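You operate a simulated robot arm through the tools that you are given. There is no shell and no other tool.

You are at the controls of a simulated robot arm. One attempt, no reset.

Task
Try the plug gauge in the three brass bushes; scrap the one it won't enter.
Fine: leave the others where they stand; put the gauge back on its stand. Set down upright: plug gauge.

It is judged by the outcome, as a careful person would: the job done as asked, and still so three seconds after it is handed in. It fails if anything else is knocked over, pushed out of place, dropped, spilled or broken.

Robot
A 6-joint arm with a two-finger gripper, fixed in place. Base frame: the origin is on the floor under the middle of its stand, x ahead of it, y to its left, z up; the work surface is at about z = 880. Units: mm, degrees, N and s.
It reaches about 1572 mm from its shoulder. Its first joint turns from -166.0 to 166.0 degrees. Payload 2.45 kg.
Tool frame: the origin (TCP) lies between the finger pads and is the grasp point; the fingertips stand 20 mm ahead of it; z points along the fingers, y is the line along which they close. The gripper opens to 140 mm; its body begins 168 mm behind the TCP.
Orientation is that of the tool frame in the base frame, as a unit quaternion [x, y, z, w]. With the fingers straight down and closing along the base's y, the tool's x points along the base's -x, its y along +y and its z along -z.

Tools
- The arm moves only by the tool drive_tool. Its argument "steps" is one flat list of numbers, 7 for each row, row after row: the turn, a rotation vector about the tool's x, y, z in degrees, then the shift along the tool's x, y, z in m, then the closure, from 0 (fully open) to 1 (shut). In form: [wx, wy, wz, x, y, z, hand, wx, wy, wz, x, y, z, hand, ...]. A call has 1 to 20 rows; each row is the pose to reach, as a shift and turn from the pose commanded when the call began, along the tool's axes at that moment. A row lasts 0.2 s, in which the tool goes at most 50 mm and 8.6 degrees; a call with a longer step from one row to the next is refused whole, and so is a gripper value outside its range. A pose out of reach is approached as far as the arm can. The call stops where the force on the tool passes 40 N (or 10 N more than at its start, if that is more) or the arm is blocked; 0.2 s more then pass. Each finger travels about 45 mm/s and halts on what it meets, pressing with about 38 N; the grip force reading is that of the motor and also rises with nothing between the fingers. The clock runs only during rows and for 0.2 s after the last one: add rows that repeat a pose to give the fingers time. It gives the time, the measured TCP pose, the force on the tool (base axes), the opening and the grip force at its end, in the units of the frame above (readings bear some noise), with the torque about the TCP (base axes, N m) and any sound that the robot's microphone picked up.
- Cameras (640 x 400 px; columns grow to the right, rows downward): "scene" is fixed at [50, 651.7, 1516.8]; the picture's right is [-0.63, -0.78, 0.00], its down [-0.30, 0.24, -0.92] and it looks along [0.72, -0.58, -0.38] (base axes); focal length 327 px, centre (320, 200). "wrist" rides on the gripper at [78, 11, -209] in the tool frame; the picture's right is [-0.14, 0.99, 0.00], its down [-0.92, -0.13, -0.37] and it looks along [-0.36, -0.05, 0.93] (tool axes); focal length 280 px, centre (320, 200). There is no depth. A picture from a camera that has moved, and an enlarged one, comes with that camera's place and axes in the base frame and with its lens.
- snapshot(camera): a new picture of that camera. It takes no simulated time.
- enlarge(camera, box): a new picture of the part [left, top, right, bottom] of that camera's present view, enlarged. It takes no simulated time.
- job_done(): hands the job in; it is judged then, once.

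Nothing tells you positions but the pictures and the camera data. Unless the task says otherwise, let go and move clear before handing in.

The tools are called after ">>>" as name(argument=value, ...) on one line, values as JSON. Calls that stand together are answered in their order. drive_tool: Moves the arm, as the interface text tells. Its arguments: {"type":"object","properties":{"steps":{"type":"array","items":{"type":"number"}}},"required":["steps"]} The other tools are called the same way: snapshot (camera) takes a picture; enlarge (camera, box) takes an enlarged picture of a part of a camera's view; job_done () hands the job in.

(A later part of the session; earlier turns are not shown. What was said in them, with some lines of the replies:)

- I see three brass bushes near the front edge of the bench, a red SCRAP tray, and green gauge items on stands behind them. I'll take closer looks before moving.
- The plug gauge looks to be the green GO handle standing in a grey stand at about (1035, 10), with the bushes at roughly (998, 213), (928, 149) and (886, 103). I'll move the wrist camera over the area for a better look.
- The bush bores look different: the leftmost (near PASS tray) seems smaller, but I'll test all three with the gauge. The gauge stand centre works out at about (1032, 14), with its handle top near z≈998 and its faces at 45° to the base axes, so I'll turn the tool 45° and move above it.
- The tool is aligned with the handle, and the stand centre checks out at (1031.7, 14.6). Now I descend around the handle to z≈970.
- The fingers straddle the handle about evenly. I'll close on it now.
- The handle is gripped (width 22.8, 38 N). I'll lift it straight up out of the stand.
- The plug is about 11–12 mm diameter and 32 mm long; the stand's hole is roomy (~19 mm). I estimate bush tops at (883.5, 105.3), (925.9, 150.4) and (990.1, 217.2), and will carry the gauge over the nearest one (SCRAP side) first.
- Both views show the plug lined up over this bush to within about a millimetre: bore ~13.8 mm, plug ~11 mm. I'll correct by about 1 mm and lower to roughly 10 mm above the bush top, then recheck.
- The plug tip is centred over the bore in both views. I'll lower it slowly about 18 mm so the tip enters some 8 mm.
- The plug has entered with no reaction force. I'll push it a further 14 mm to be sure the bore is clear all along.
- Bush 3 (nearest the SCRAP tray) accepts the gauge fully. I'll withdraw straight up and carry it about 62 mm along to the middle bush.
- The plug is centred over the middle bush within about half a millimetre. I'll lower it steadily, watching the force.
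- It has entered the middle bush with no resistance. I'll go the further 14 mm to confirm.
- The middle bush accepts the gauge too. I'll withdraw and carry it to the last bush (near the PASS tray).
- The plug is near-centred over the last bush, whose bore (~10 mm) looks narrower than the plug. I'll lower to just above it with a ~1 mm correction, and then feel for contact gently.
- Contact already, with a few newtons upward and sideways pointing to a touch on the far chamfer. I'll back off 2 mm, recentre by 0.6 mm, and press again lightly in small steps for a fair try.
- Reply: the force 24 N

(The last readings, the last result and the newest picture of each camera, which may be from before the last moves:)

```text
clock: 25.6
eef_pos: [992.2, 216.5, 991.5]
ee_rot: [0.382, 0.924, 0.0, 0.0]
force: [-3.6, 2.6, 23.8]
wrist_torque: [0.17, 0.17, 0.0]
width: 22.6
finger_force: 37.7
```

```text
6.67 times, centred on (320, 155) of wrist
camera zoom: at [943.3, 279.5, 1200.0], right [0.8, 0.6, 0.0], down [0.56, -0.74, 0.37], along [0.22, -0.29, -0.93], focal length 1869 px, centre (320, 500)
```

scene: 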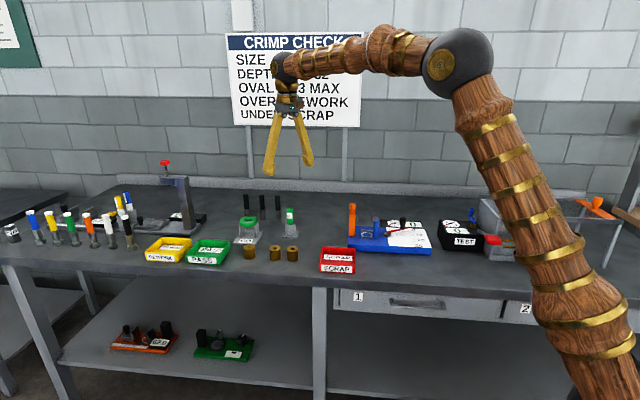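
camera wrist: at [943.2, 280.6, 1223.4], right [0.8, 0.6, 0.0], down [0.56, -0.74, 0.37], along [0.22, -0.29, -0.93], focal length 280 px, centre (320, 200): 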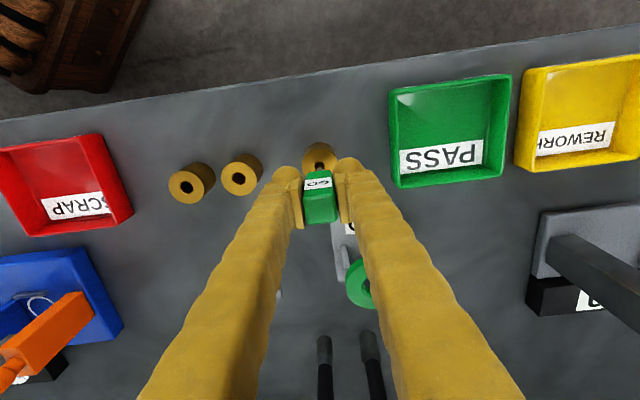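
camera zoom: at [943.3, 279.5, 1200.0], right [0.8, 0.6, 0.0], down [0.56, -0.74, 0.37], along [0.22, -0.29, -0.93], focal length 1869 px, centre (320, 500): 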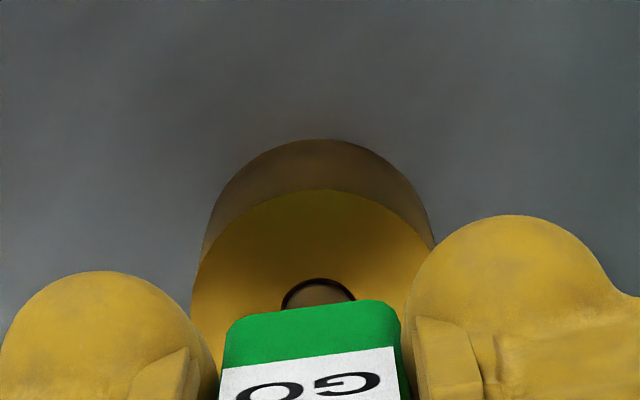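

The plug stops dead on this bush at about 25 N while centred, so this one (near the PASS tray) is the reject. I'll lift off and carry the gauge back above its stand.

>>> drive_tool(steps=[0, 0, 0, 0, 0, -0.003, 1, 0, 0, 0, 0, 0, -0.012, 1, 0, 0, 0, 0, 0, -0.03, 1, 0, 0, 0, 0, 0, -0.055, 1, 0, 0, 0, 0, 0, -0.075, 1, 0, 0, 0, 0, 0, -0.09, 1, 0, 0, 0, -0.02, -0.013, -0.09, 1, 0, 0, 0, -0.048, -0.032, -0.09, 1, 0, 0, 0, -0.076, -0.05, -0.09, 1, 0, 0, 0, -0.104, -0.069, -0.09, 1, 0, 0, 0, -0.13, -0.086, -0.09, 1, 0, 0, 0, -0.153, -0.101, -0.09, 1, 0, 0, 0, -0.1715, -0.1133, -0.09, 1, 0, 0, 0, -0.1715, -0.1133, -0.09, 1])

>>> snapshot(camera="wrist")

>>> enlarge(camera="wrist", box=[280, 120, 360, 180])

>>> enlarge(camera="scene", box=[225, 170, 325, 270])

```text
clock: 28.6
eef_pos: [1032.0, 16.3, 1078.5]
ee_rot: [0.383, 0.924, 0.001, 0.001]
force: [0.3, 0.0, -2.1]
wrist_torque: [-0.02, 0.02, -0.04]
width: 22.8
finger_force: 38.2
```

```text
taken
camera wrist: at [984.5, 78.4, 1287.9], right [0.8, 0.6, 0.0], down [0.56, -0.74, 0.37], along [0.22, -0.29, -0.93], focal length 280 px, centre (320, 200)
```

wrist: 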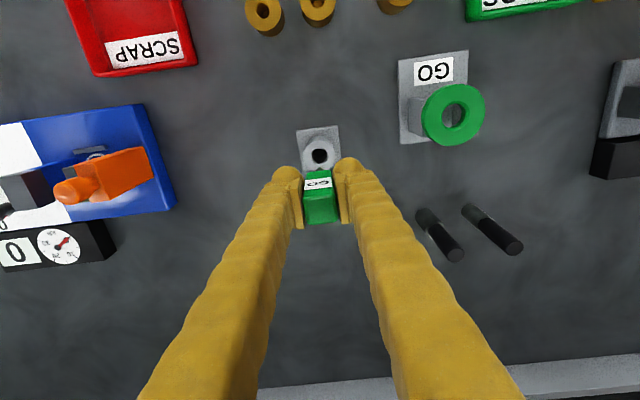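

```text
6.67 times, centred on (320, 150) of wrist
camera zoom: at [984.5, 78.4, 1287.9], right [0.8, 0.6, 0.0], down [0.56, -0.74, 0.37], along [0.22, -0.29, -0.93], focal length 1869 px, centre (320, 533)
```

zoom: 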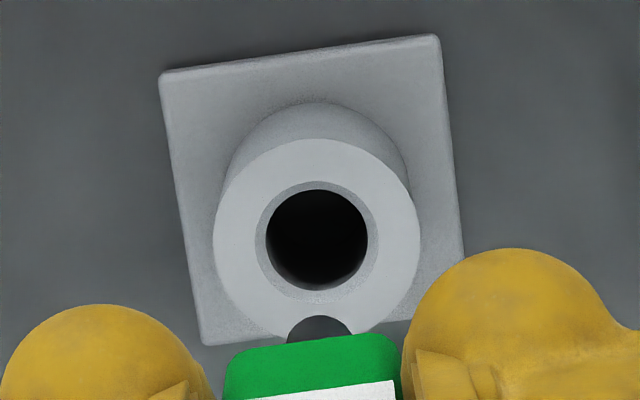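

```text
4.00 times, centred on (275, 220) of scene
camera zoom: at [50.0, 651.7, 1516.8], right [-0.63, -0.78, 0.0], down [-0.3, 0.24, -0.92], along [0.72, -0.58, -0.38], focal length 1309 px, centre (500, 120)
```

zoom: 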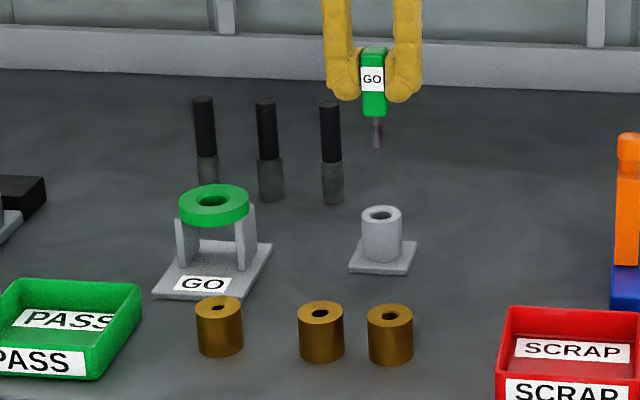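

The view matches the pose when I first lifted it, so the gauge is right above its stand. I'll lower it back to about 8 mm above seated depth first.

>>> drive_tool(steps=[0, 0, 0, 0, 0, 0.02, 1, 0, 0, 0, 0, 0, 0.04, 1, 0, 0, 0, 0, 0, 0.055, 1, 0, 0, 0, 0, 0, 0.065, 1, 0, 0, 0, 0, 0, 0.075, 1, 0, 0, 0, 0, 0, 0.085, 1, 0, 0, 0, 0, 0, 0.093, 1, 0, 0, 0, 0, 0, 0.1, 1, 0, 0, 0, 0, 0, 0.1, 1])

>>> enlarge(camera="scene", box=[270, 190, 310, 240])

>>> enlarge(camera="wrist", box=[280, 120, 360, 180])

```text
clock: 30.6
eef_pos: [1032.5, 16.1, 979.3]
ee_rot: [0.383, 0.924, -0.001, 0.0]
force: [-0.2, -0.4, -0.8]
wrist_torque: [0.0, -0.01, 0.0]
width: 22.8
finger_force: 37.6
```

```text
8.00 times, centred on (290, 215) of scene
camera zoom: at [50.0, 651.7, 1516.8], right [-0.63, -0.78, 0.0], down [-0.3, 0.24, -0.92], along [0.72, -0.58, -0.38], focal length 2618 px, centre (560, 80)
```

zoom: 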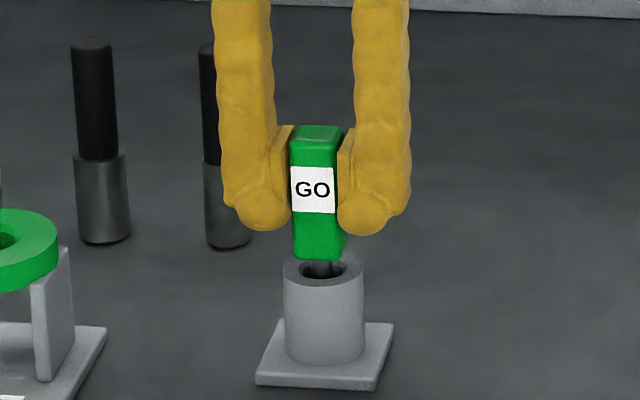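

```text
6.67 times, centred on (320, 150) of wrist
camera zoom: at [984.8, 77.9, 1188.4], right [0.8, 0.6, 0.0], down [0.56, -0.74, 0.37], along [0.22, -0.29, -0.93], focal length 1869 px, centre (320, 533)
```

zoom: 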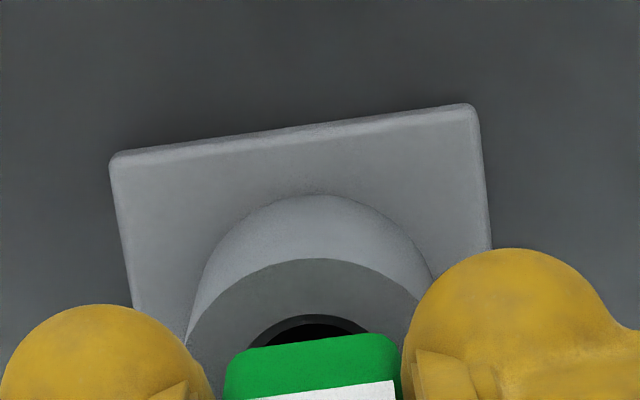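

The plug is inside the stand's hole and centred. I'll lower in small steps until it seats.

>>> drive_tool(steps=[0, 0, 0, 0, 0, 0.003, 1, 0, 0, 0, 0, 0, 0.005, 1, 0, 0, 0, 0, 0, 0.0065, 1, 0, 0, 0, 0, 0, 0.0075, 1, 0, 0, 0, 0, 0, 0.008, 1, 0, 0, 0, 0, 0, 0.008, 1])

>>> enlarge(camera="scene", box=[270, 190, 310, 240])

```text
clock: 32.0
eef_pos: [1032.0, 16.2, 970.6]
ee_rot: [0.383, 0.924, 0.0, 0.0]
force: [0.7, -0.6, -0.6]
wrist_torque: [0.0, 0.0, -0.01]
width: 22.8
finger_force: 37.8
```

```text
8.00 times, centred on (290, 215) of scene
camera zoom: at [50.0, 651.7, 1516.8], right [-0.63, -0.78, 0.0], down [-0.3, 0.24, -0.92], along [0.72, -0.58, -0.38], focal length 2618 px, centre (560, 80)
```

zoom: 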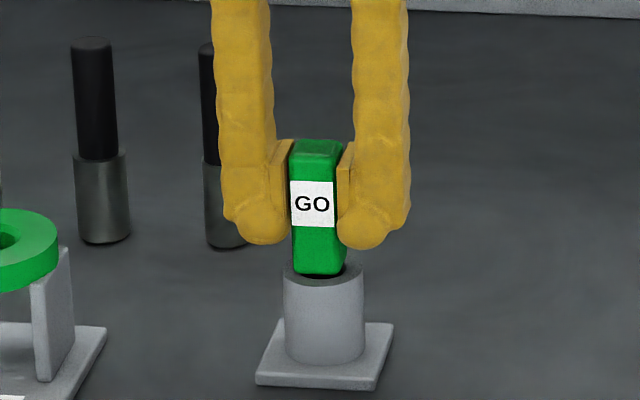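

>>> drive_tool(steps=[0, 0, 0, 0, 0, 0.0005, 1, 0, 0, 0, 0, 0, 0.001, 1, 0, 0, 0, 0, 0, 0.0012, 1])

```text
clock: 32.8
eef_pos: [1031.8, 16.4, 970.0]
ee_rot: [0.383, 0.924, 0.0, -0.001]
force: [-0.7, -0.6, 1.6]
wrist_torque: [0.02, -0.03, -0.02]
width: 22.7
finger_force: 38.0
```

>>> drive_tool(steps=[0, 0, 0, 0, 0, 0.0003, 1, 0, 0, 0, 0, 0, 0.0005, 1])

>>> enlarge(camera="scene", box=[270, 190, 310, 240])

```text
clock: 33.4
eef_pos: [1033.2, 15.2, 970.1]
ee_rot: [0.382, 0.924, 0.0, 0.0]
force: [-2.7, -0.7, 10.0]
wrist_torque: [-0.03, 0.01, 0.02]
width: 22.5
finger_force: 38.3
```

```text
8.00 times, centred on (290, 215) of scene
camera zoom: at [50.0, 651.7, 1516.8], right [-0.63, -0.78, 0.0], down [-0.3, 0.24, -0.92], along [0.72, -0.58, -0.38], focal length 2618 px, centre (560, 80)
```

zoom: 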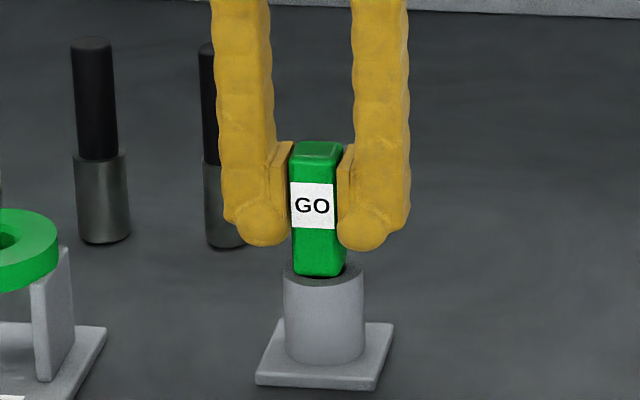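

The gauge is seated on the stand rim (about 10 N). I'll ease the load off and open the fingers gradually.

>>> drive_tool(steps=[0, 0, 0, 0, 0, -0.0004, 1, 0, 0, 0, 0, 0, -0.0004, 0.82, 0, 0, 0, 0, 0, -0.0004, 0.78, 0, 0, 0, 0, 0, -0.0004, 0.7, 0, 0, 0, 0, 0, -0.0004, 0.6, 0, 0, 0, 0, 0, -0.0004, 0.5, 0, 0, 0, 0, 0, -0.0004, 0.5])

>>> enlarge(camera="scene", box=[270, 190, 310, 240])

>>> enlarge(camera="wrist", box=[260, 120, 380, 240])

```text
clock: 35.0
eef_pos: [1032.7, 15.1, 970.4]
ee_rot: [0.383, 0.924, 0.0, 0.0]
force: [-0.6, -0.1, -0.1]
wrist_torque: [-0.02, -0.01, 0.0]
width: 70.0
finger_force: 0.1
```

```text
8.00 times, centred on (290, 215) of scene
camera zoom: at [50.0, 651.7, 1516.8], right [-0.63, -0.78, 0.0], down [-0.3, 0.24, -0.92], along [0.72, -0.58, -0.38], focal length 2618 px, centre (560, 80)
```

zoom: 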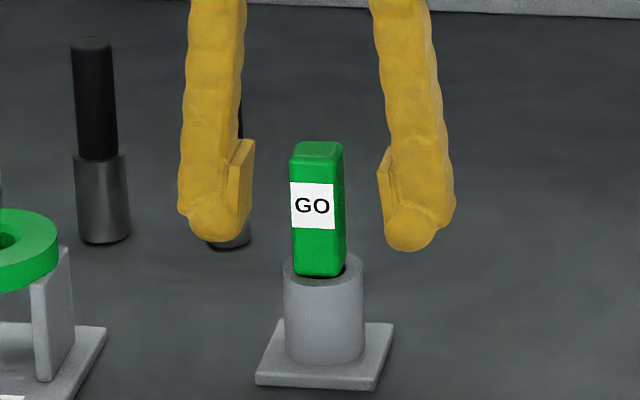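

```text
3.33 times, centred on (320, 180) of wrist
camera zoom: at [985.1, 78.4, 1179.4], right [0.8, 0.6, 0.0], down [0.56, -0.74, 0.37], along [0.22, -0.29, -0.93], focal length 935 px, centre (320, 267)
```

zoom: 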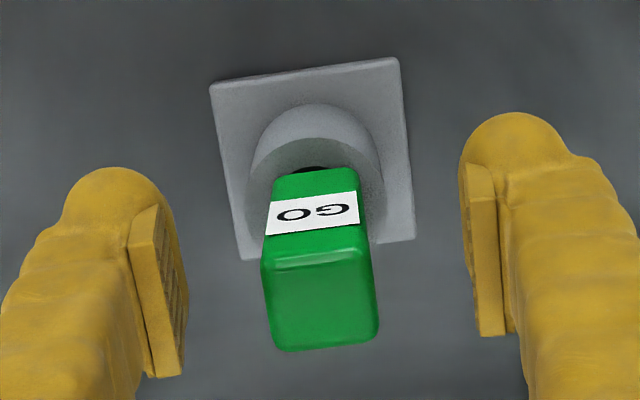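

The gauge stands upright on its stand and is released. I'll rise clear and head toward the rejected bush, looking again on the way.

>>> drive_tool(steps=[0, 0, 0, 0, 0, -0.02, 0.5, 0, 0, 0, 0, 0, -0.045, 0.5, 0, 0, 0, 0, 0, -0.075, 0.5, 0, 0, 0, 0, 0, -0.11, 0.5, 0, 0, 0, 0.03, 0.02, -0.11, 0.5, 0, 0, 0, 0.065, 0.043, -0.11, 0.52, 0, 0, 0, 0.1, 0.066, -0.11, 0.54, 0, 0, 0, 0.135, 0.089, -0.11, 0.57, 0, 0, 0, 0.1715, 0.1133, -0.11, 0.57, 0, 0, 0, 0.1715, 0.1133, -0.11, 0.57])

>>> snapshot(camera="wrist")

>>> enlarge(camera="wrist", box=[280, 115, 360, 185])

>>> enlarge(camera="scene", box=[220, 180, 370, 280])

```text
clock: 37.2
eef_pos: [990.4, 218.9, 1079.9]
ee_rot: [0.382, 0.924, 0.0, 0.0]
force: [-0.9, 0.1, 0.6]
wrist_torque: [0.01, -0.05, -0.02]
width: 60.3
finger_force: 0.1
```

```text
taken
camera wrist: at [943.0, 280.7, 1289.6], right [0.8, 0.6, 0.0], down [0.56, -0.74, 0.37], along [0.22, -0.29, -0.93], focal length 280 px, centre (320, 200)
```

wrist: 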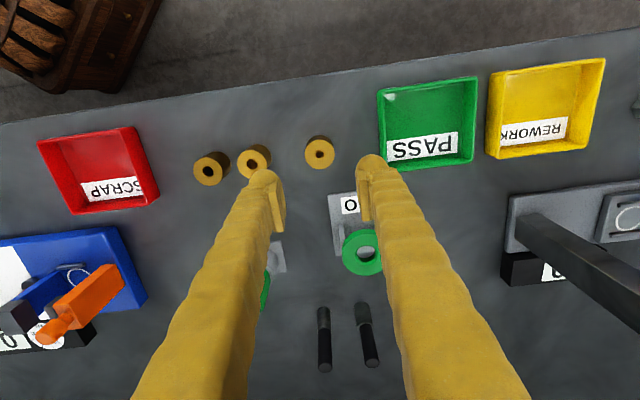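

```text
5.71 times, centred on (320, 150) of wrist
camera zoom: at [943.0, 280.7, 1289.6], right [0.8, 0.6, 0.0], down [0.56, -0.74, 0.37], along [0.22, -0.29, -0.93], focal length 1602 px, centre (320, 486)
```

zoom: 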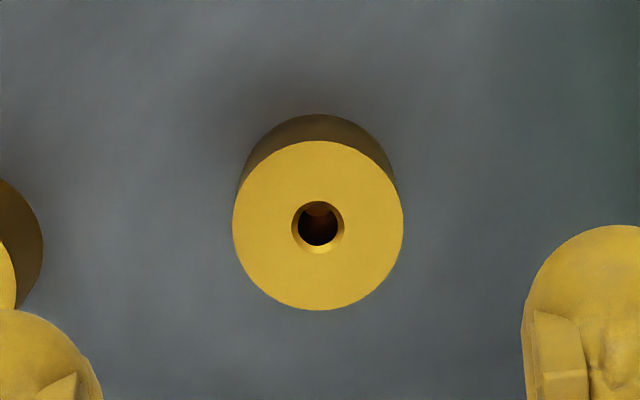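

```text
4.00 times, centred on (295, 230) of scene
camera zoom: at [50.0, 651.7, 1516.8], right [-0.63, -0.78, 0.0], down [-0.3, 0.24, -0.92], along [0.72, -0.58, -0.38], focal length 1309 px, centre (420, 80)
```

zoom: 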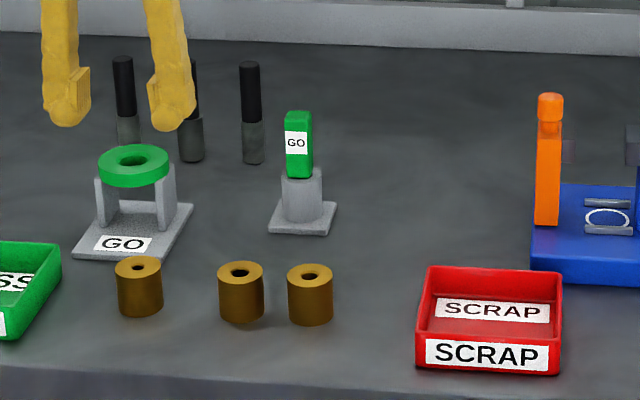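

The neighbours and the gauge are all where they stood. Bush 1 sits about 1.5 mm beyond the tool axis; with the fingers 60 mm open there's ~12 mm clearance to the middle bush and ~19 mm to the PASS tray. I'll lower to just above and check.

>>> drive_tool(steps=[0, 0, 0, -0.0015, -0.0005, 0.03, 0.57, 0, 0, 0, -0.0015, -0.0005, 0.06, 0.57, 0, 0, 0, -0.0015, -0.0005, 0.09, 0.57, 0, 0, 0, -0.0015, -0.0005, 0.115, 0.57, 0, 0, 0, -0.0015, -0.0005, 0.13, 0.57, 0, 0, 0, -0.0015, -0.0005, 0.13, 0.57])

>>> snapshot(camera="wrist")

>>> enlarge(camera="scene", box=[225, 215, 295, 270])

```text
clock: 38.6
eef_pos: [990.8, 215.7, 948.7]
ee_rot: [0.383, 0.924, 0.0, 0.0]
force: [0.1, 0.7, 0.4]
wrist_torque: [0.02, -0.02, 0.01]
width: 60.1
finger_force: 0.2
```

```text
taken
camera wrist: at [944.0, 278.1, 1158.9], right [0.8, 0.6, 0.0], down [0.56, -0.74, 0.37], along [0.22, -0.29, -0.93], focal length 280 px, centre (320, 200)
```

wrist: 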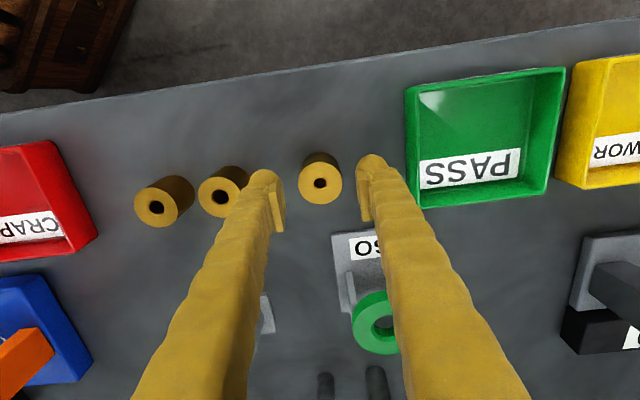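

```text
7.27 times, centred on (260, 242) of scene
camera zoom: at [50.0, 651.7, 1516.8], right [-0.63, -0.78, 0.0], down [-0.3, 0.24, -0.92], along [0.72, -0.58, -0.38], focal length 2380 px, centre (756, -109)
```

zoom: 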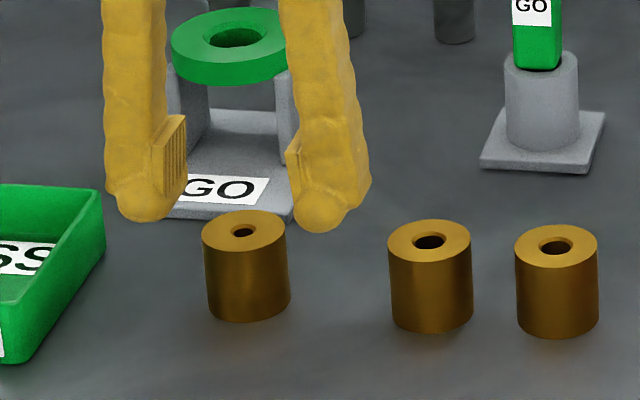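

>>> enlarge(camera="wrist", box=[240, 130, 400, 230])

```text
4.00 times, centred on (320, 180) of wrist
camera zoom: at [944.0, 278.1, 1158.9], right [0.8, 0.6, 0.0], down [0.56, -0.74, 0.37], along [0.22, -0.29, -0.93], focal length 1122 px, centre (320, 280)
```

zoom: 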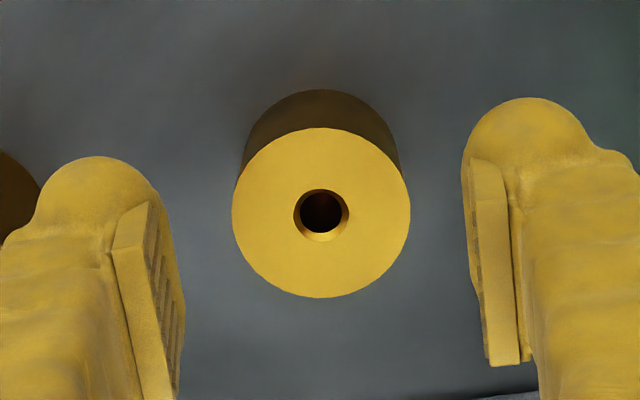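

The bush is centred between the fingers. I'll lower the last 33 mm and close on it.

>>> drive_tool(steps=[0, 0, 0, 0.0005, 0, 0.008, 0.57, 0, 0, 0, 0.0005, 0, 0.016, 0.57, 0, 0, 0, 0.0005, 0, 0.024, 0.57, 0, 0, 0, 0.0005, 0, 0.03, 0.57, 0, 0, 0, 0.0005, 0, 0.033, 0.57, 0, 0, 0, 0.0005, 0, 0.033, 0.57])

>>> enlarge(camera="scene", box=[225, 215, 295, 270])

>>> enlarge(camera="wrist", box=[220, 130, 420, 250])

```text
clock: 40.0
eef_pos: [991.5, 215.9, 917.2]
ee_rot: [0.382, 0.924, 0.0, 0.0]
force: [-0.3, 0.1, 0.0]
wrist_torque: [-0.02, 0.03, 0.01]
width: 60.3
finger_force: 0.1
```

```text
7.27 times, centred on (260, 242) of scene
camera zoom: at [50.0, 651.7, 1516.8], right [-0.63, -0.78, 0.0], down [-0.3, 0.24, -0.92], along [0.72, -0.58, -0.38], focal length 2380 px, centre (756, -109)
```

zoom: 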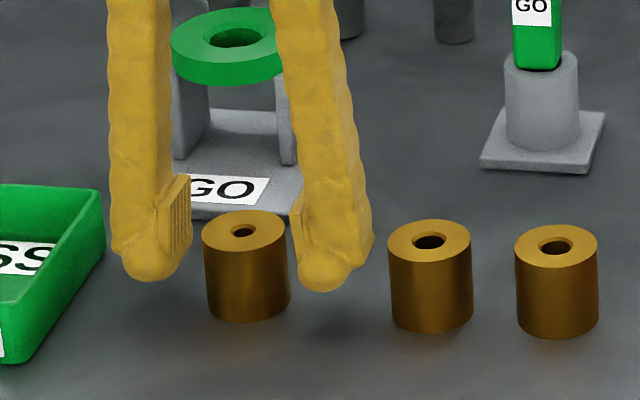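

```text
3.20 times, centred on (320, 190) of wrist
camera zoom: at [943.8, 278.8, 1126.4], right [0.8, 0.6, 0.0], down [0.56, -0.74, 0.37], along [0.22, -0.29, -0.93], focal length 897 px, centre (320, 232)
```

zoom: 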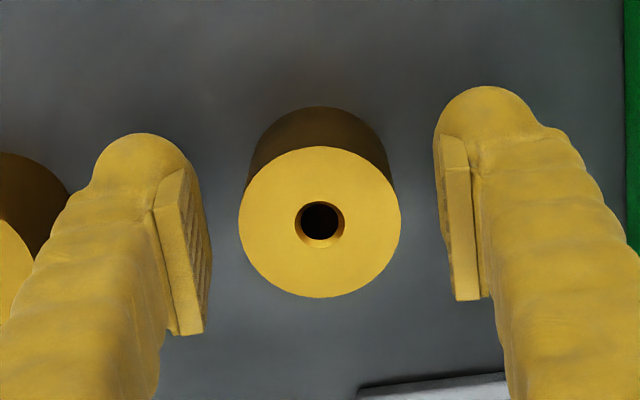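

>>> drive_tool(steps=[0, 0, 0, 0, 0, 0, 0.7, 0, 0, 0, 0, 0, 0, 1, 0, 0, 0, 0, 0, 0, 1, 0, 0, 0, 0, 0, 0, 1, 0, 0, 0, 0, 0, 0, 1])

>>> enlarge(camera="scene", box=[225, 215, 295, 270])

>>> enlarge(camera="wrist", box=[220, 130, 420, 250])

```text
clock: 41.2
eef_pos: [990.1, 215.8, 916.2]
ee_rot: [0.383, 0.924, 0.0, 0.0]
force: [0.0, -1.2, 0.0]
wrist_torque: [-0.03, -0.01, -0.01]
width: 38.9
finger_force: 38.3
```

```text
7.27 times, centred on (260, 242) of scene
camera zoom: at [50.0, 651.7, 1516.8], right [-0.63, -0.78, 0.0], down [-0.3, 0.24, -0.92], along [0.72, -0.58, -0.38], focal length 2380 px, centre (756, -109)
```

zoom: 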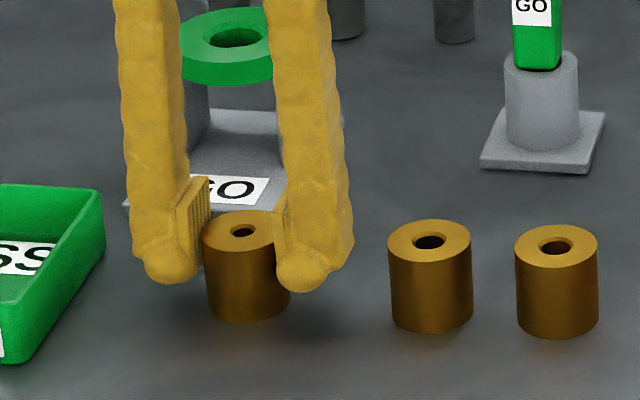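

```text
3.20 times, centred on (320, 190) of wrist
camera zoom: at [943.8, 278.8, 1126.5], right [0.8, 0.6, 0.0], down [0.56, -0.74, 0.37], along [0.22, -0.29, -0.93], focal length 897 px, centre (320, 232)
```

zoom: 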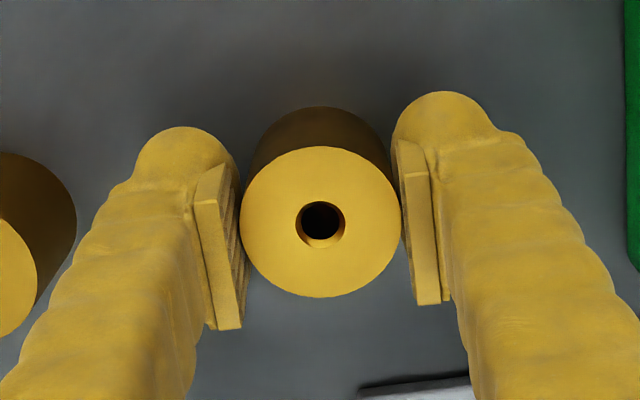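

The reject is gripped (38.9 mm, 38 N). I'll lift it straight up ~120 mm and carry it along the front row to above the SCRAP tray, around (760, 5).

>>> drive_tool(steps=[0, 0, 0, 0, 0, -0.008, 1, 0, 0, 0, 0, 0, -0.02, 1, 0, 0, 0, 0, 0, -0.04, 1, 0, 0, 0, 0, 0, -0.065, 1, 0, 0, 0, 0, 0, -0.095, 1, 0, 0, 0, 0, 0, -0.12, 1, 0, 0, 0, 0.001, -0.015, -0.12, 1, 0, 0, 0, 0.002, -0.045, -0.12, 1, 0, 0, 0, 0.004, -0.08, -0.12, 1, 0, 0, 0, 0.006, -0.12, -0.12, 1, 0, 0, 0, 0.008, -0.16, -0.12, 1, 0, 0, 0, 0.01, -0.2, -0.12, 1, 0, 0, 0, 0.012, -0.24, -0.12, 1, 0, 0, 0, 0.013, -0.275, -0.12, 1, 0, 0, 0, 0.014, -0.298, -0.12, 1, 0, 0, 0, 0.014, -0.3126, -0.12, 1, 0, 0, 0, 0.014, -0.3126, -0.12, 1])

>>> snapshot(camera="wrist")

>>> enlarge(camera="scene", box=[220, 180, 380, 280])

```text
clock: 44.8
eef_pos: [759.5, 4.3, 1036.6]
ee_rot: [0.383, 0.924, 0.001, 0.001]
force: [-0.9, -0.7, -2.6]
wrist_torque: [0.01, 0.02, 0.0]
width: 39.3
finger_force: 38.0
```

```text
taken
camera wrist: at [713.2, 66.7, 1246.6], right [0.8, 0.6, 0.0], down [0.56, -0.74, 0.37], along [0.22, -0.29, -0.93], focal length 280 px, centre (320, 200)
```

wrist: 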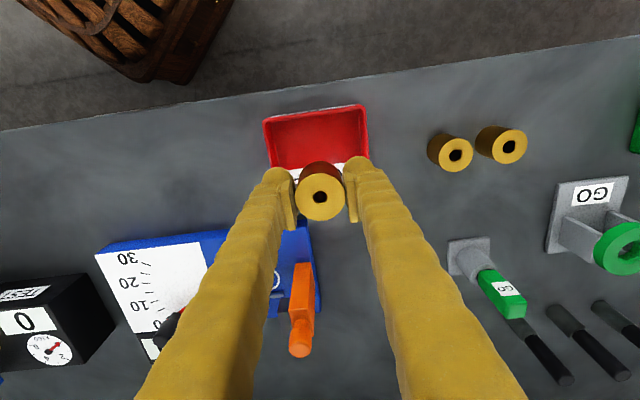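

```text
4.00 times, centred on (300, 230) of scene
camera zoom: at [50.0, 651.7, 1516.8], right [-0.63, -0.78, 0.0], down [-0.3, 0.24, -0.92], along [0.72, -0.58, -0.38], focal length 1309 px, centre (400, 80)
```

zoom: 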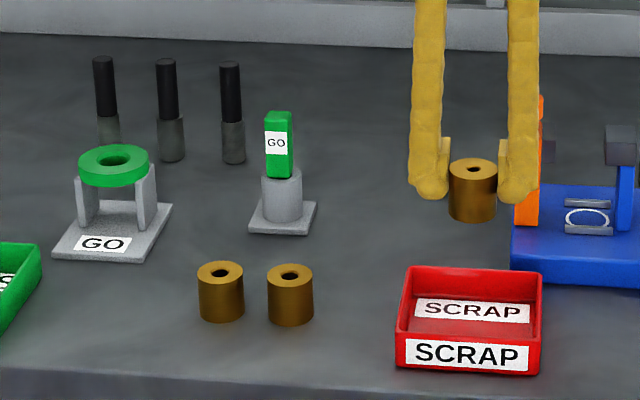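

>>> enlarge(camera="wrist", box=[240, 90, 400, 190])

>>> enlarge(camera="scene", box=[310, 215, 366, 280])

```text
4.00 times, centred on (320, 140) of wrist
camera zoom: at [713.2, 66.7, 1246.6], right [0.8, 0.6, 0.0], down [0.56, -0.74, 0.37], along [0.22, -0.29, -0.93], focal length 1122 px, centre (320, 440)
```

zoom: 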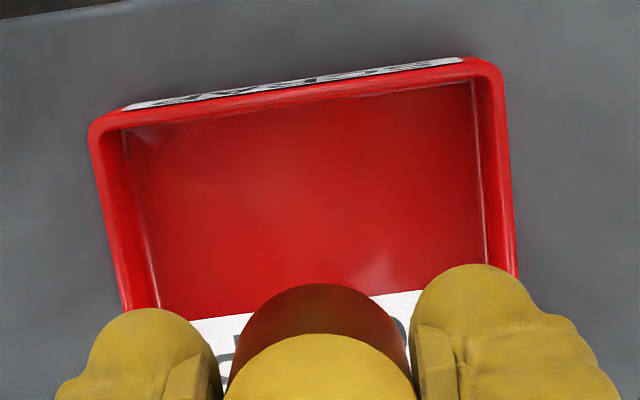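

```text
6.15 times, centred on (338, 248) of scene
camera zoom: at [50.0, 651.7, 1516.8], right [-0.63, -0.78, 0.0], down [-0.3, 0.24, -0.92], along [0.72, -0.58, -0.38], focal length 2014 px, centre (209, -92)
```

zoom: 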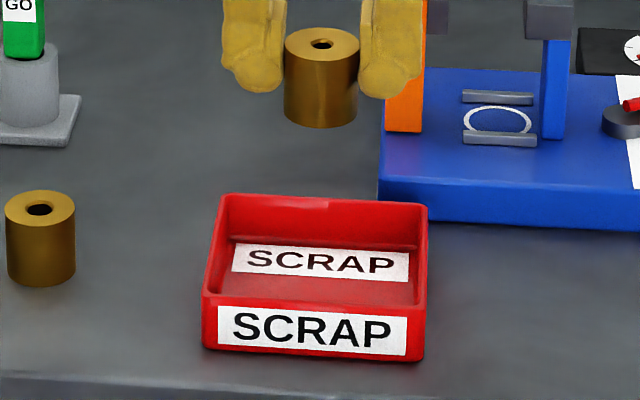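

The tray is directly below, about 120 mm wide with its front edge ~54 mm ahead of the tool axis. The open fingers would nearly fill it straight-on, so I'll turn the tool 35° to put the fingers along the tray's diagonal, then recheck.

>>> drive_tool(steps=[0, 0, -7, 0, 0, 0, 1, 0, 0, -14, 0, 0, 0, 1, 0, 0, -21, 0, 0, 0, 1, 0, 0, -28, 0, 0, 0, 1, 0, 0, -35, 0, 0, 0, 1, 0, 0, -35, 0, 0, 0, 1])

>>> snapshot(camera="wrist")

>>> enlarge(camera="wrist", box=[220, 70, 420, 200])

>>> enlarge(camera="scene", box=[300, 205, 372, 280])

```text
clock: 46.2
eef_pos: [760.5, 4.5, 1035.7]
ee_rot: [0.087, 0.996, 0.0, 0.0]
force: [-0.1, 0.8, -2.5]
wrist_torque: [-0.03, -0.01, 0.02]
width: 38.5
finger_force: 37.9
```

```text
taken
camera wrist: at [685.6, 28.4, 1246.7], right [0.31, 0.95, 0.0], down [0.89, -0.28, 0.37], along [0.35, -0.11, -0.93], focal length 280 px, centre (320, 200)
```

wrist: 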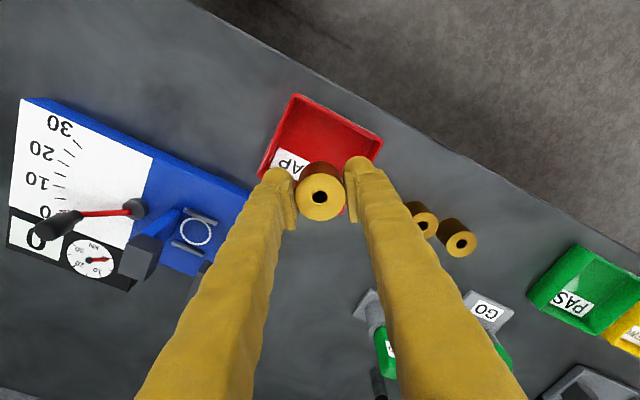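

```text
3.08 times, centred on (320, 135) of wrist
camera zoom: at [685.6, 28.4, 1246.7], right [0.31, 0.95, 0.0], down [0.89, -0.28, 0.37], along [0.35, -0.11, -0.93], focal length 863 px, centre (320, 400)
```

zoom: 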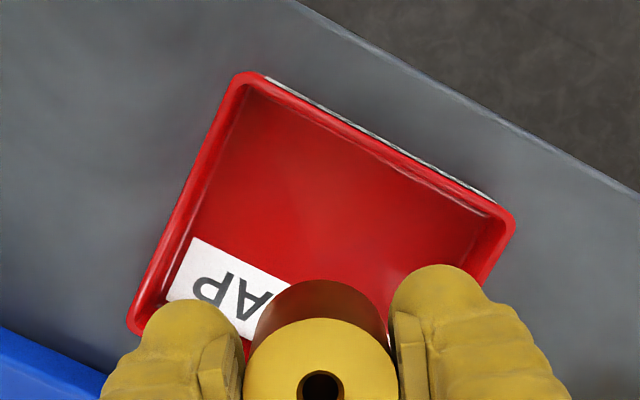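

```text
5.33 times, centred on (336, 242) of scene
camera zoom: at [50.0, 651.7, 1516.8], right [-0.63, -0.78, 0.0], down [-0.3, 0.24, -0.92], along [0.72, -0.58, -0.38], focal length 1745 px, centre (235, -27)
```

zoom: 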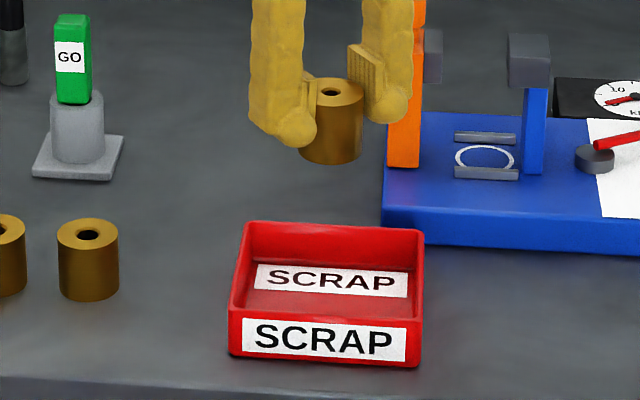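

The tray centre is within ~3 mm of the tool axis. I'll turn another 5°, shift to centre, and lower until the fingertips are just above the rim.

>>> drive_tool(steps=[0, 0, -5, 0.0025, -0.0014, 0.01, 1, 0, 0, -5, 0.0025, -0.0014, 0.03, 1, 0, 0, -5, 0.0025, -0.0014, 0.05, 1, 0, 0, -5, 0.0025, -0.0014, 0.07, 1, 0, 0, -5, 0.0025, -0.0014, 0.083, 1, 0, 0, -5, 0.0025, -0.0014, 0.092, 1, 0, 0, -5, 0.0025, -0.0014, 0.092, 1])

>>> snapshot(camera="wrist")

>>> enlarge(camera="wrist", box=[220, 70, 420, 210])

>>> enlarge(camera="scene", box=[300, 205, 372, 280])

```text
clock: 47.8
eef_pos: [758.9, 3.2, 944.0]
ee_rot: [0.043, 0.999, -0.001, 0.0]
force: [1.7, -0.4, -1.4]
wrist_torque: [-0.02, -0.04, 0.0]
width: 38.9
finger_force: 38.5
```

```text
taken
camera wrist: at [681.3, 20.9, 1154.3], right [0.22, 0.97, 0.0], down [0.91, -0.21, 0.37], along [0.36, -0.08, -0.93], focal length 280 px, centre (320, 200)
```

wrist: 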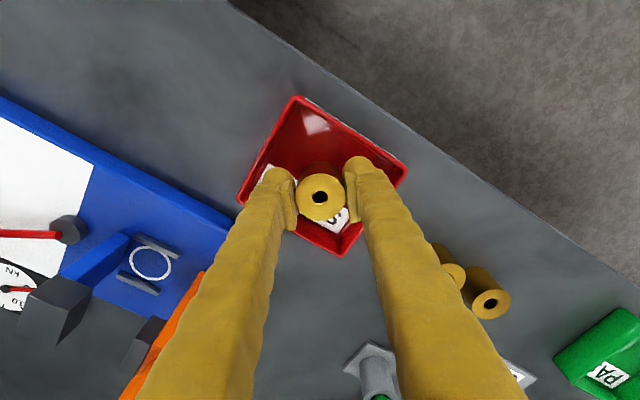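

```text
2.86 times, centred on (320, 140) of wrist
camera zoom: at [681.3, 20.9, 1154.3], right [0.22, 0.97, 0.0], down [0.91, -0.21, 0.37], along [0.36, -0.08, -0.93], focal length 801 px, centre (320, 371)
```

zoom: 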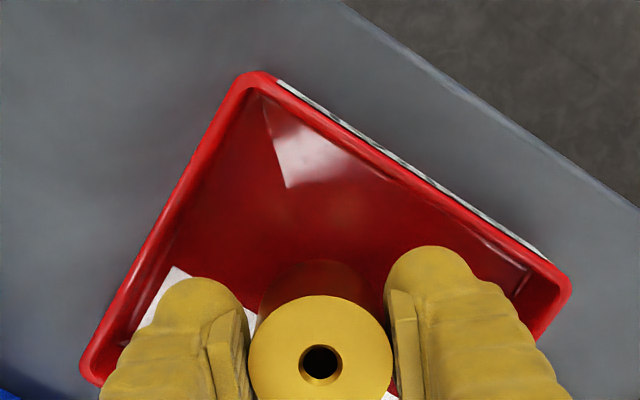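

```text
5.33 times, centred on (336, 242) of scene
camera zoom: at [50.0, 651.7, 1516.8], right [-0.63, -0.78, 0.0], down [-0.3, 0.24, -0.92], along [0.72, -0.58, -0.38], focal length 1745 px, centre (235, -27)
```

zoom: 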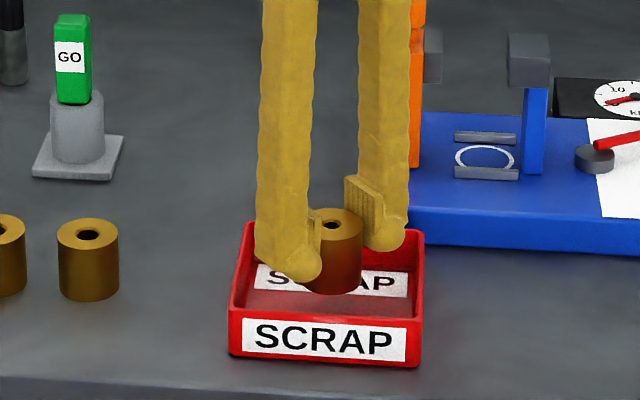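

The bush is centred in the tray to within ~3 mm, fingers running along its diagonal. I'll nudge 2 mm and lower slowly toward the tray floor.

>>> drive_tool(steps=[0, 0, 0, -0.002, 0, 0.004, 1, 0, 0, 0, -0.002, 0, 0.008, 1, 0, 0, 0, -0.002, 0, 0.012, 1, 0, 0, 0, -0.002, 0, 0.015, 1, 0, 0, 0, -0.002, 0, 0.018, 1, 0, 0, 0, -0.002, 0, 0.018, 1])

>>> enlarge(camera="wrist", box=[220, 90, 420, 260])

>>> enlarge(camera="scene", box=[305, 215, 365, 275])

```text
clock: 49.2
eef_pos: [760.2, 3.7, 928.4]
ee_rot: [0.044, 0.999, -0.001, 0.0]
force: [0.0, 0.2, -2.3]
wrist_torque: [0.0, 0.0, 0.02]
width: 38.9
finger_force: 38.3
```

```text
2.35 times, centred on (320, 175) of wrist
camera zoom: at [683.3, 21.0, 1136.7], right [0.22, 0.97, 0.0], down [0.91, -0.21, 0.37], along [0.36, -0.08, -0.93], focal length 660 px, centre (320, 259)
```

zoom: 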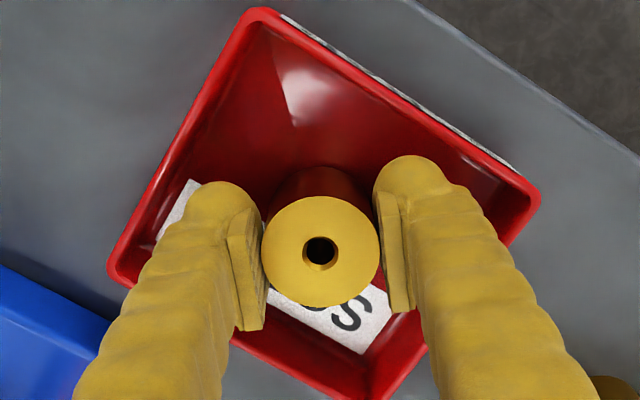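

```text
6.67 times, centred on (335, 245) of scene
camera zoom: at [50.0, 651.7, 1516.8], right [-0.63, -0.78, 0.0], down [-0.3, 0.24, -0.92], along [0.72, -0.58, -0.38], focal length 2182 px, centre (220, -100)
```

zoom: 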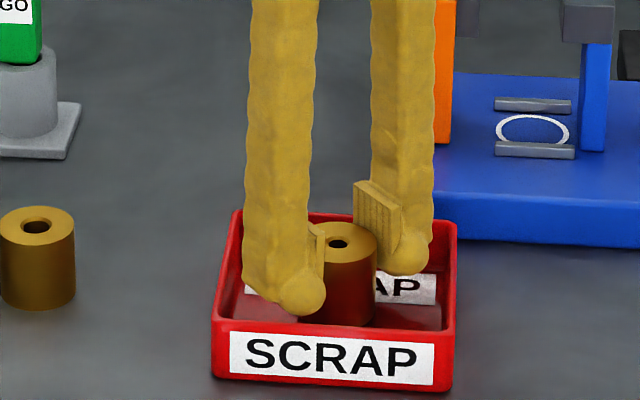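

>>> drive_tool(steps=[0, 0, 0, 0, 0, 0.0015, 1, 0, 0, 0, 0, 0, 0.003, 1, 0, 0, 0, 0, 0, 0.004, 1, 0, 0, 0, 0, 0, 0.004, 1])

>>> enlarge(camera="scene", box=[305, 215, 365, 275])

```text
clock: 50.2
eef_pos: [759.5, 3.1, 922.1]
ee_rot: [0.044, 0.999, 0.0, 0.0]
force: [-0.2, -0.2, -2.5]
wrist_torque: [0.01, 0.01, 0.0]
width: 38.7
finger_force: 37.8
```

```text
6.67 times, centred on (335, 245) of scene
camera zoom: at [50.0, 651.7, 1516.8], right [-0.63, -0.78, 0.0], down [-0.3, 0.24, -0.92], along [0.72, -0.58, -0.38], focal length 2182 px, centre (220, -100)
```

zoom: 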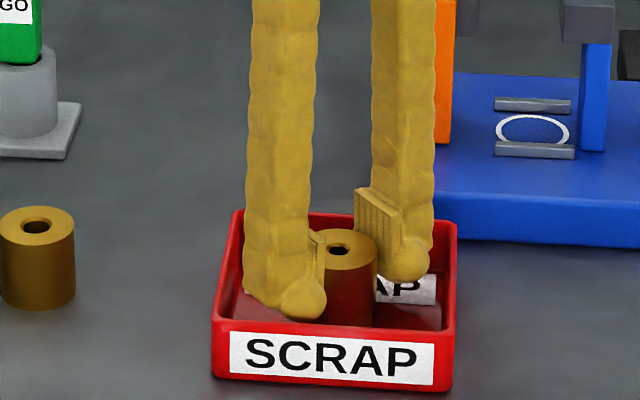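

>>> drive_tool(steps=[0, 0, 0, 0, 0, 0.0006, 1, 0, 0, 0, 0, 0, 0.0012, 1, 0, 0, 0, 0, 0, 0.0018, 1])

```text
clock: 51.0
eef_pos: [758.8, 3.0, 922.3]
ee_rot: [0.044, 0.999, 0.0, 0.001]
force: [-6.0, -4.0, 29.0]
wrist_torque: [-0.08, 0.14, -0.03]
width: 38.7
finger_force: 37.6
```

The bush has touched the tray floor (29 N). I'll ease up slightly to relieve the load before opening.

>>> drive_tool(steps=[0, 0, 0, 0, 0, -0.0005, 1, 0, 0, 0, 0, 0, -0.0008, 1])

```text
clock: 51.6
eef_pos: [760.3, 3.5, 922.8]
ee_rot: [0.043, 0.999, 0.0, 0.001]
force: [2.8, -4.3, 20.6]
wrist_torque: [-0.06, -0.21, 0.01]
width: 38.6
finger_force: 37.8
```

>>> drive_tool(steps=[0, 0, 0, 0, 0, -0.0004, 1, 0, 0, 0, 0, 0, -0.0006, 1])

>>> enlarge(camera="wrist", box=[220, 90, 420, 260])

>>> enlarge(camera="scene", box=[305, 215, 365, 275])

```text
clock: 52.2
eef_pos: [759.9, 3.8, 921.6]
ee_rot: [0.043, 0.999, 0.0, -0.001]
force: [5.0, -0.5, 10.1]
wrist_torque: [0.01, -0.34, -0.01]
width: 38.7
finger_force: 37.8
```

```text
2.35 times, centred on (320, 175) of wrist
camera zoom: at [683.0, 21.0, 1132.0], right [0.22, 0.97, 0.0], down [0.91, -0.21, 0.37], along [0.36, -0.08, -0.93], focal length 660 px, centre (320, 259)
```

zoom: 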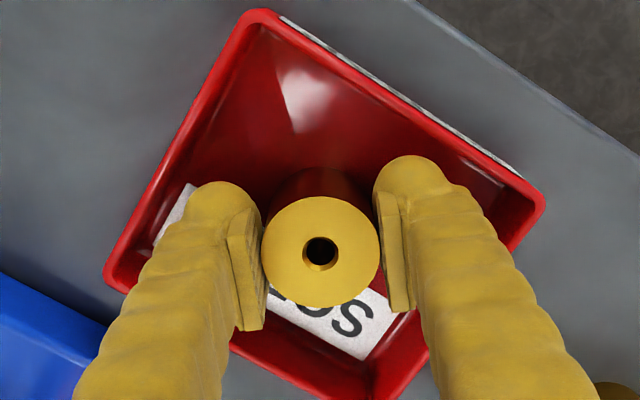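

```text
6.67 times, centred on (335, 245) of scene
camera zoom: at [50.0, 651.7, 1516.8], right [-0.63, -0.78, 0.0], down [-0.3, 0.24, -0.92], along [0.72, -0.58, -0.38], focal length 2182 px, centre (220, -100)
```

zoom: 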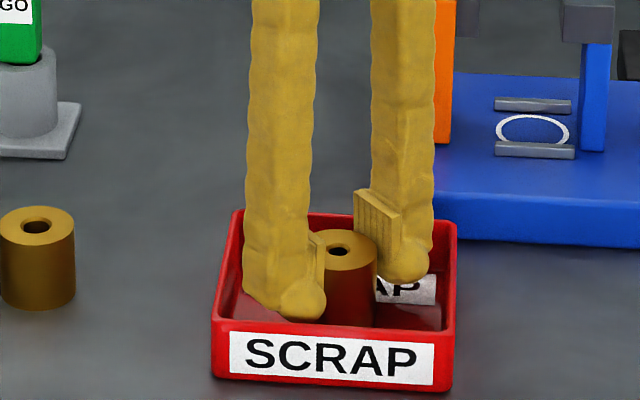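

>>> drive_tool(steps=[0, 0, 0, 0, 0, -0.0003, 1, 0, 0, 0, 0, 0, -0.0003, 0.72, 0, 0, 0, 0, 0, -0.0003, 0.7, 0, 0, 0, 0, 0, -0.0003, 0.68, 0, 0, 0, 0, 0, -0.0003, 0.67, 0, 0, 0, 0, 0, -0.0003, 0.67])

>>> enlarge(camera="wrist", box=[220, 90, 420, 260])

>>> enlarge(camera="scene", box=[305, 215, 365, 275])

```text
clock: 53.6
eef_pos: [759.6, 4.5, 922.2]
ee_rot: [0.044, 0.999, 0.001, 0.0]
force: [0.1, -0.4, -0.2]
wrist_torque: [-0.02, -0.03, 0.0]
width: 46.3
finger_force: 0.0
```

```text
2.35 times, centred on (320, 175) of wrist
camera zoom: at [683.0, 20.8, 1132.5], right [0.22, 0.97, 0.0], down [0.91, -0.21, 0.37], along [0.36, -0.08, -0.93], focal length 660 px, centre (320, 259)
```

zoom: 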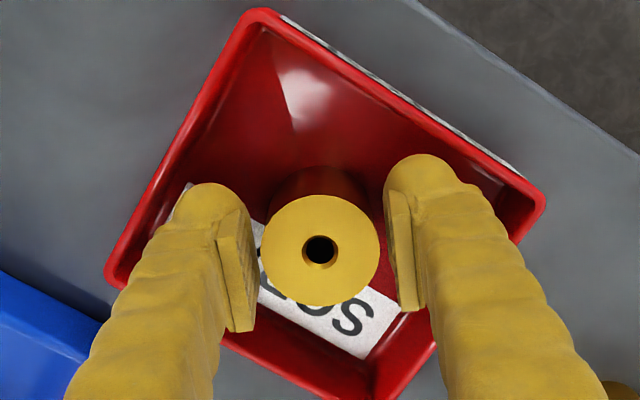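

```text
6.67 times, centred on (335, 245) of scene
camera zoom: at [50.0, 651.7, 1516.8], right [-0.63, -0.78, 0.0], down [-0.3, 0.24, -0.92], along [0.72, -0.58, -0.38], focal length 2182 px, centre (220, -100)
```

zoom: 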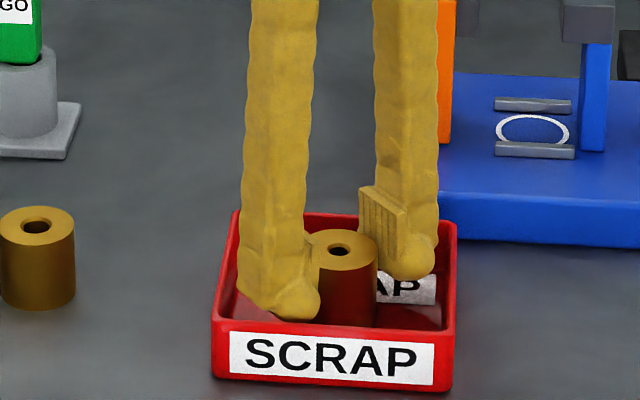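

The bush stands free in the SCRAP tray with the fingers clear of it on both sides. I'll rise straight up and check the whole scene.

>>> drive_tool(steps=[0, 0, 0, 0, 0, -0.005, 0.67, 0, 0, 0, 0, 0, -0.015, 0.67, 0, 0, 0, 0, 0, -0.03, 0.67, 0, 0, 0, 0, 0, -0.055, 0.67, 0, 0, 0, 0, 0, -0.09, 0.67, 0, 0, 0, 0, 0, -0.13, 0.6, 0, 0, 0, 0, 0, -0.17, 0.5, 0, 0, 0, 0, 0, -0.21, 0.5, 0, 0, 0, 0, 0, -0.24, 0.5, 0, 0, 0, 0, 0, -0.24, 0.5])

>>> snapshot(camera="wrist")

>>> snapshot(camera="scene")

>>> enlarge(camera="scene", box=[220, 180, 380, 280])

>>> enlarge(camera="scene", box=[270, 190, 310, 250])

```text
clock: 55.8
eef_pos: [760.4, 4.2, 1163.7]
ee_rot: [0.045, 0.999, 0.0, 0.0]
force: [-1.4, -0.5, 0.0]
wrist_torque: [-0.01, -0.02, 0.01]
width: 69.9
finger_force: 0.1
```

```text
taken
camera wrist: at [683.5, 20.7, 1373.1], right [0.22, 0.97, 0.0], down [0.91, -0.21, 0.37], along [0.36, -0.08, -0.93], focal length 280 px, centre (320, 200)
```

wrist: 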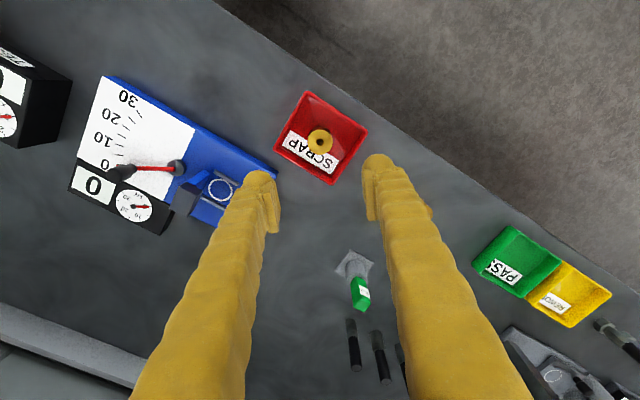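

```text
taken
```

scene: 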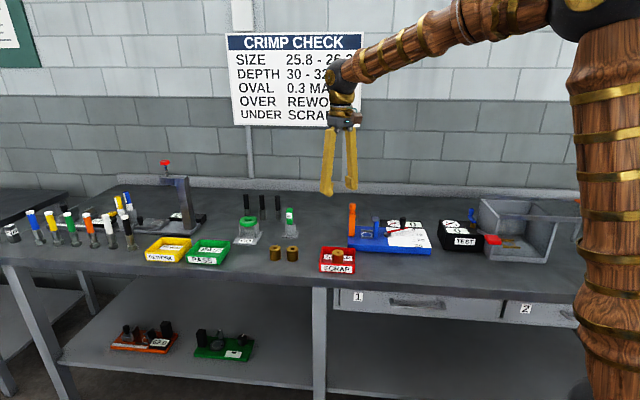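

```text
4.00 times, centred on (300, 230) of scene
camera zoom: at [50.0, 651.7, 1516.8], right [-0.63, -0.78, 0.0], down [-0.3, 0.24, -0.92], along [0.72, -0.58, -0.38], focal length 1309 px, centre (400, 80)
```

zoom: 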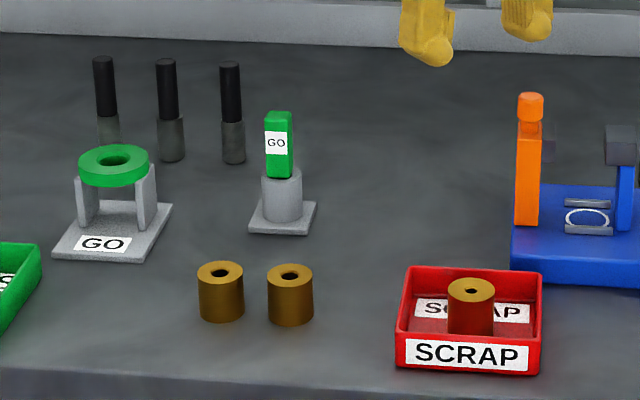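

```text
6.67 times, centred on (290, 220) of scene
camera zoom: at [50.0, 651.7, 1516.8], right [-0.63, -0.78, 0.0], down [-0.3, 0.24, -0.92], along [0.72, -0.58, -0.38], focal length 2182 px, centre (520, 67)
```

zoom: 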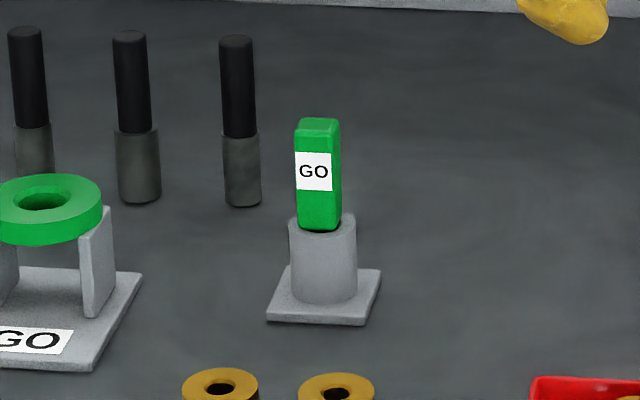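

The small-bored bush stands in the SCRAP tray, and the other two bushes haven't moved. The gauge is upright on its stand and the arm is clear, so I'm handing the job in.

>>> job_done()

```text
The job is handed in.
```

I tried the plug gauge in all three brass bushes. The one nearest the PASS tray wouldn't take it, so I scrapped that bush.

- **Two good bushes:** the gauge went over 20 mm into each with no resistance. In the final pictures both stand where they started.
- **Rejected bush:** the gauge stopped at the mouth of its bore, even when centred and pressed with about 25 N. The bush now stands upright in the SCRAP tray.
- **Gauge:** it is back on its stand, upright and within about a millimetre of its starting position.

Nothing was knocked over or dropped. The arm has let go and is clear of everything. I've handed the job in, but no verdict has come back yet.
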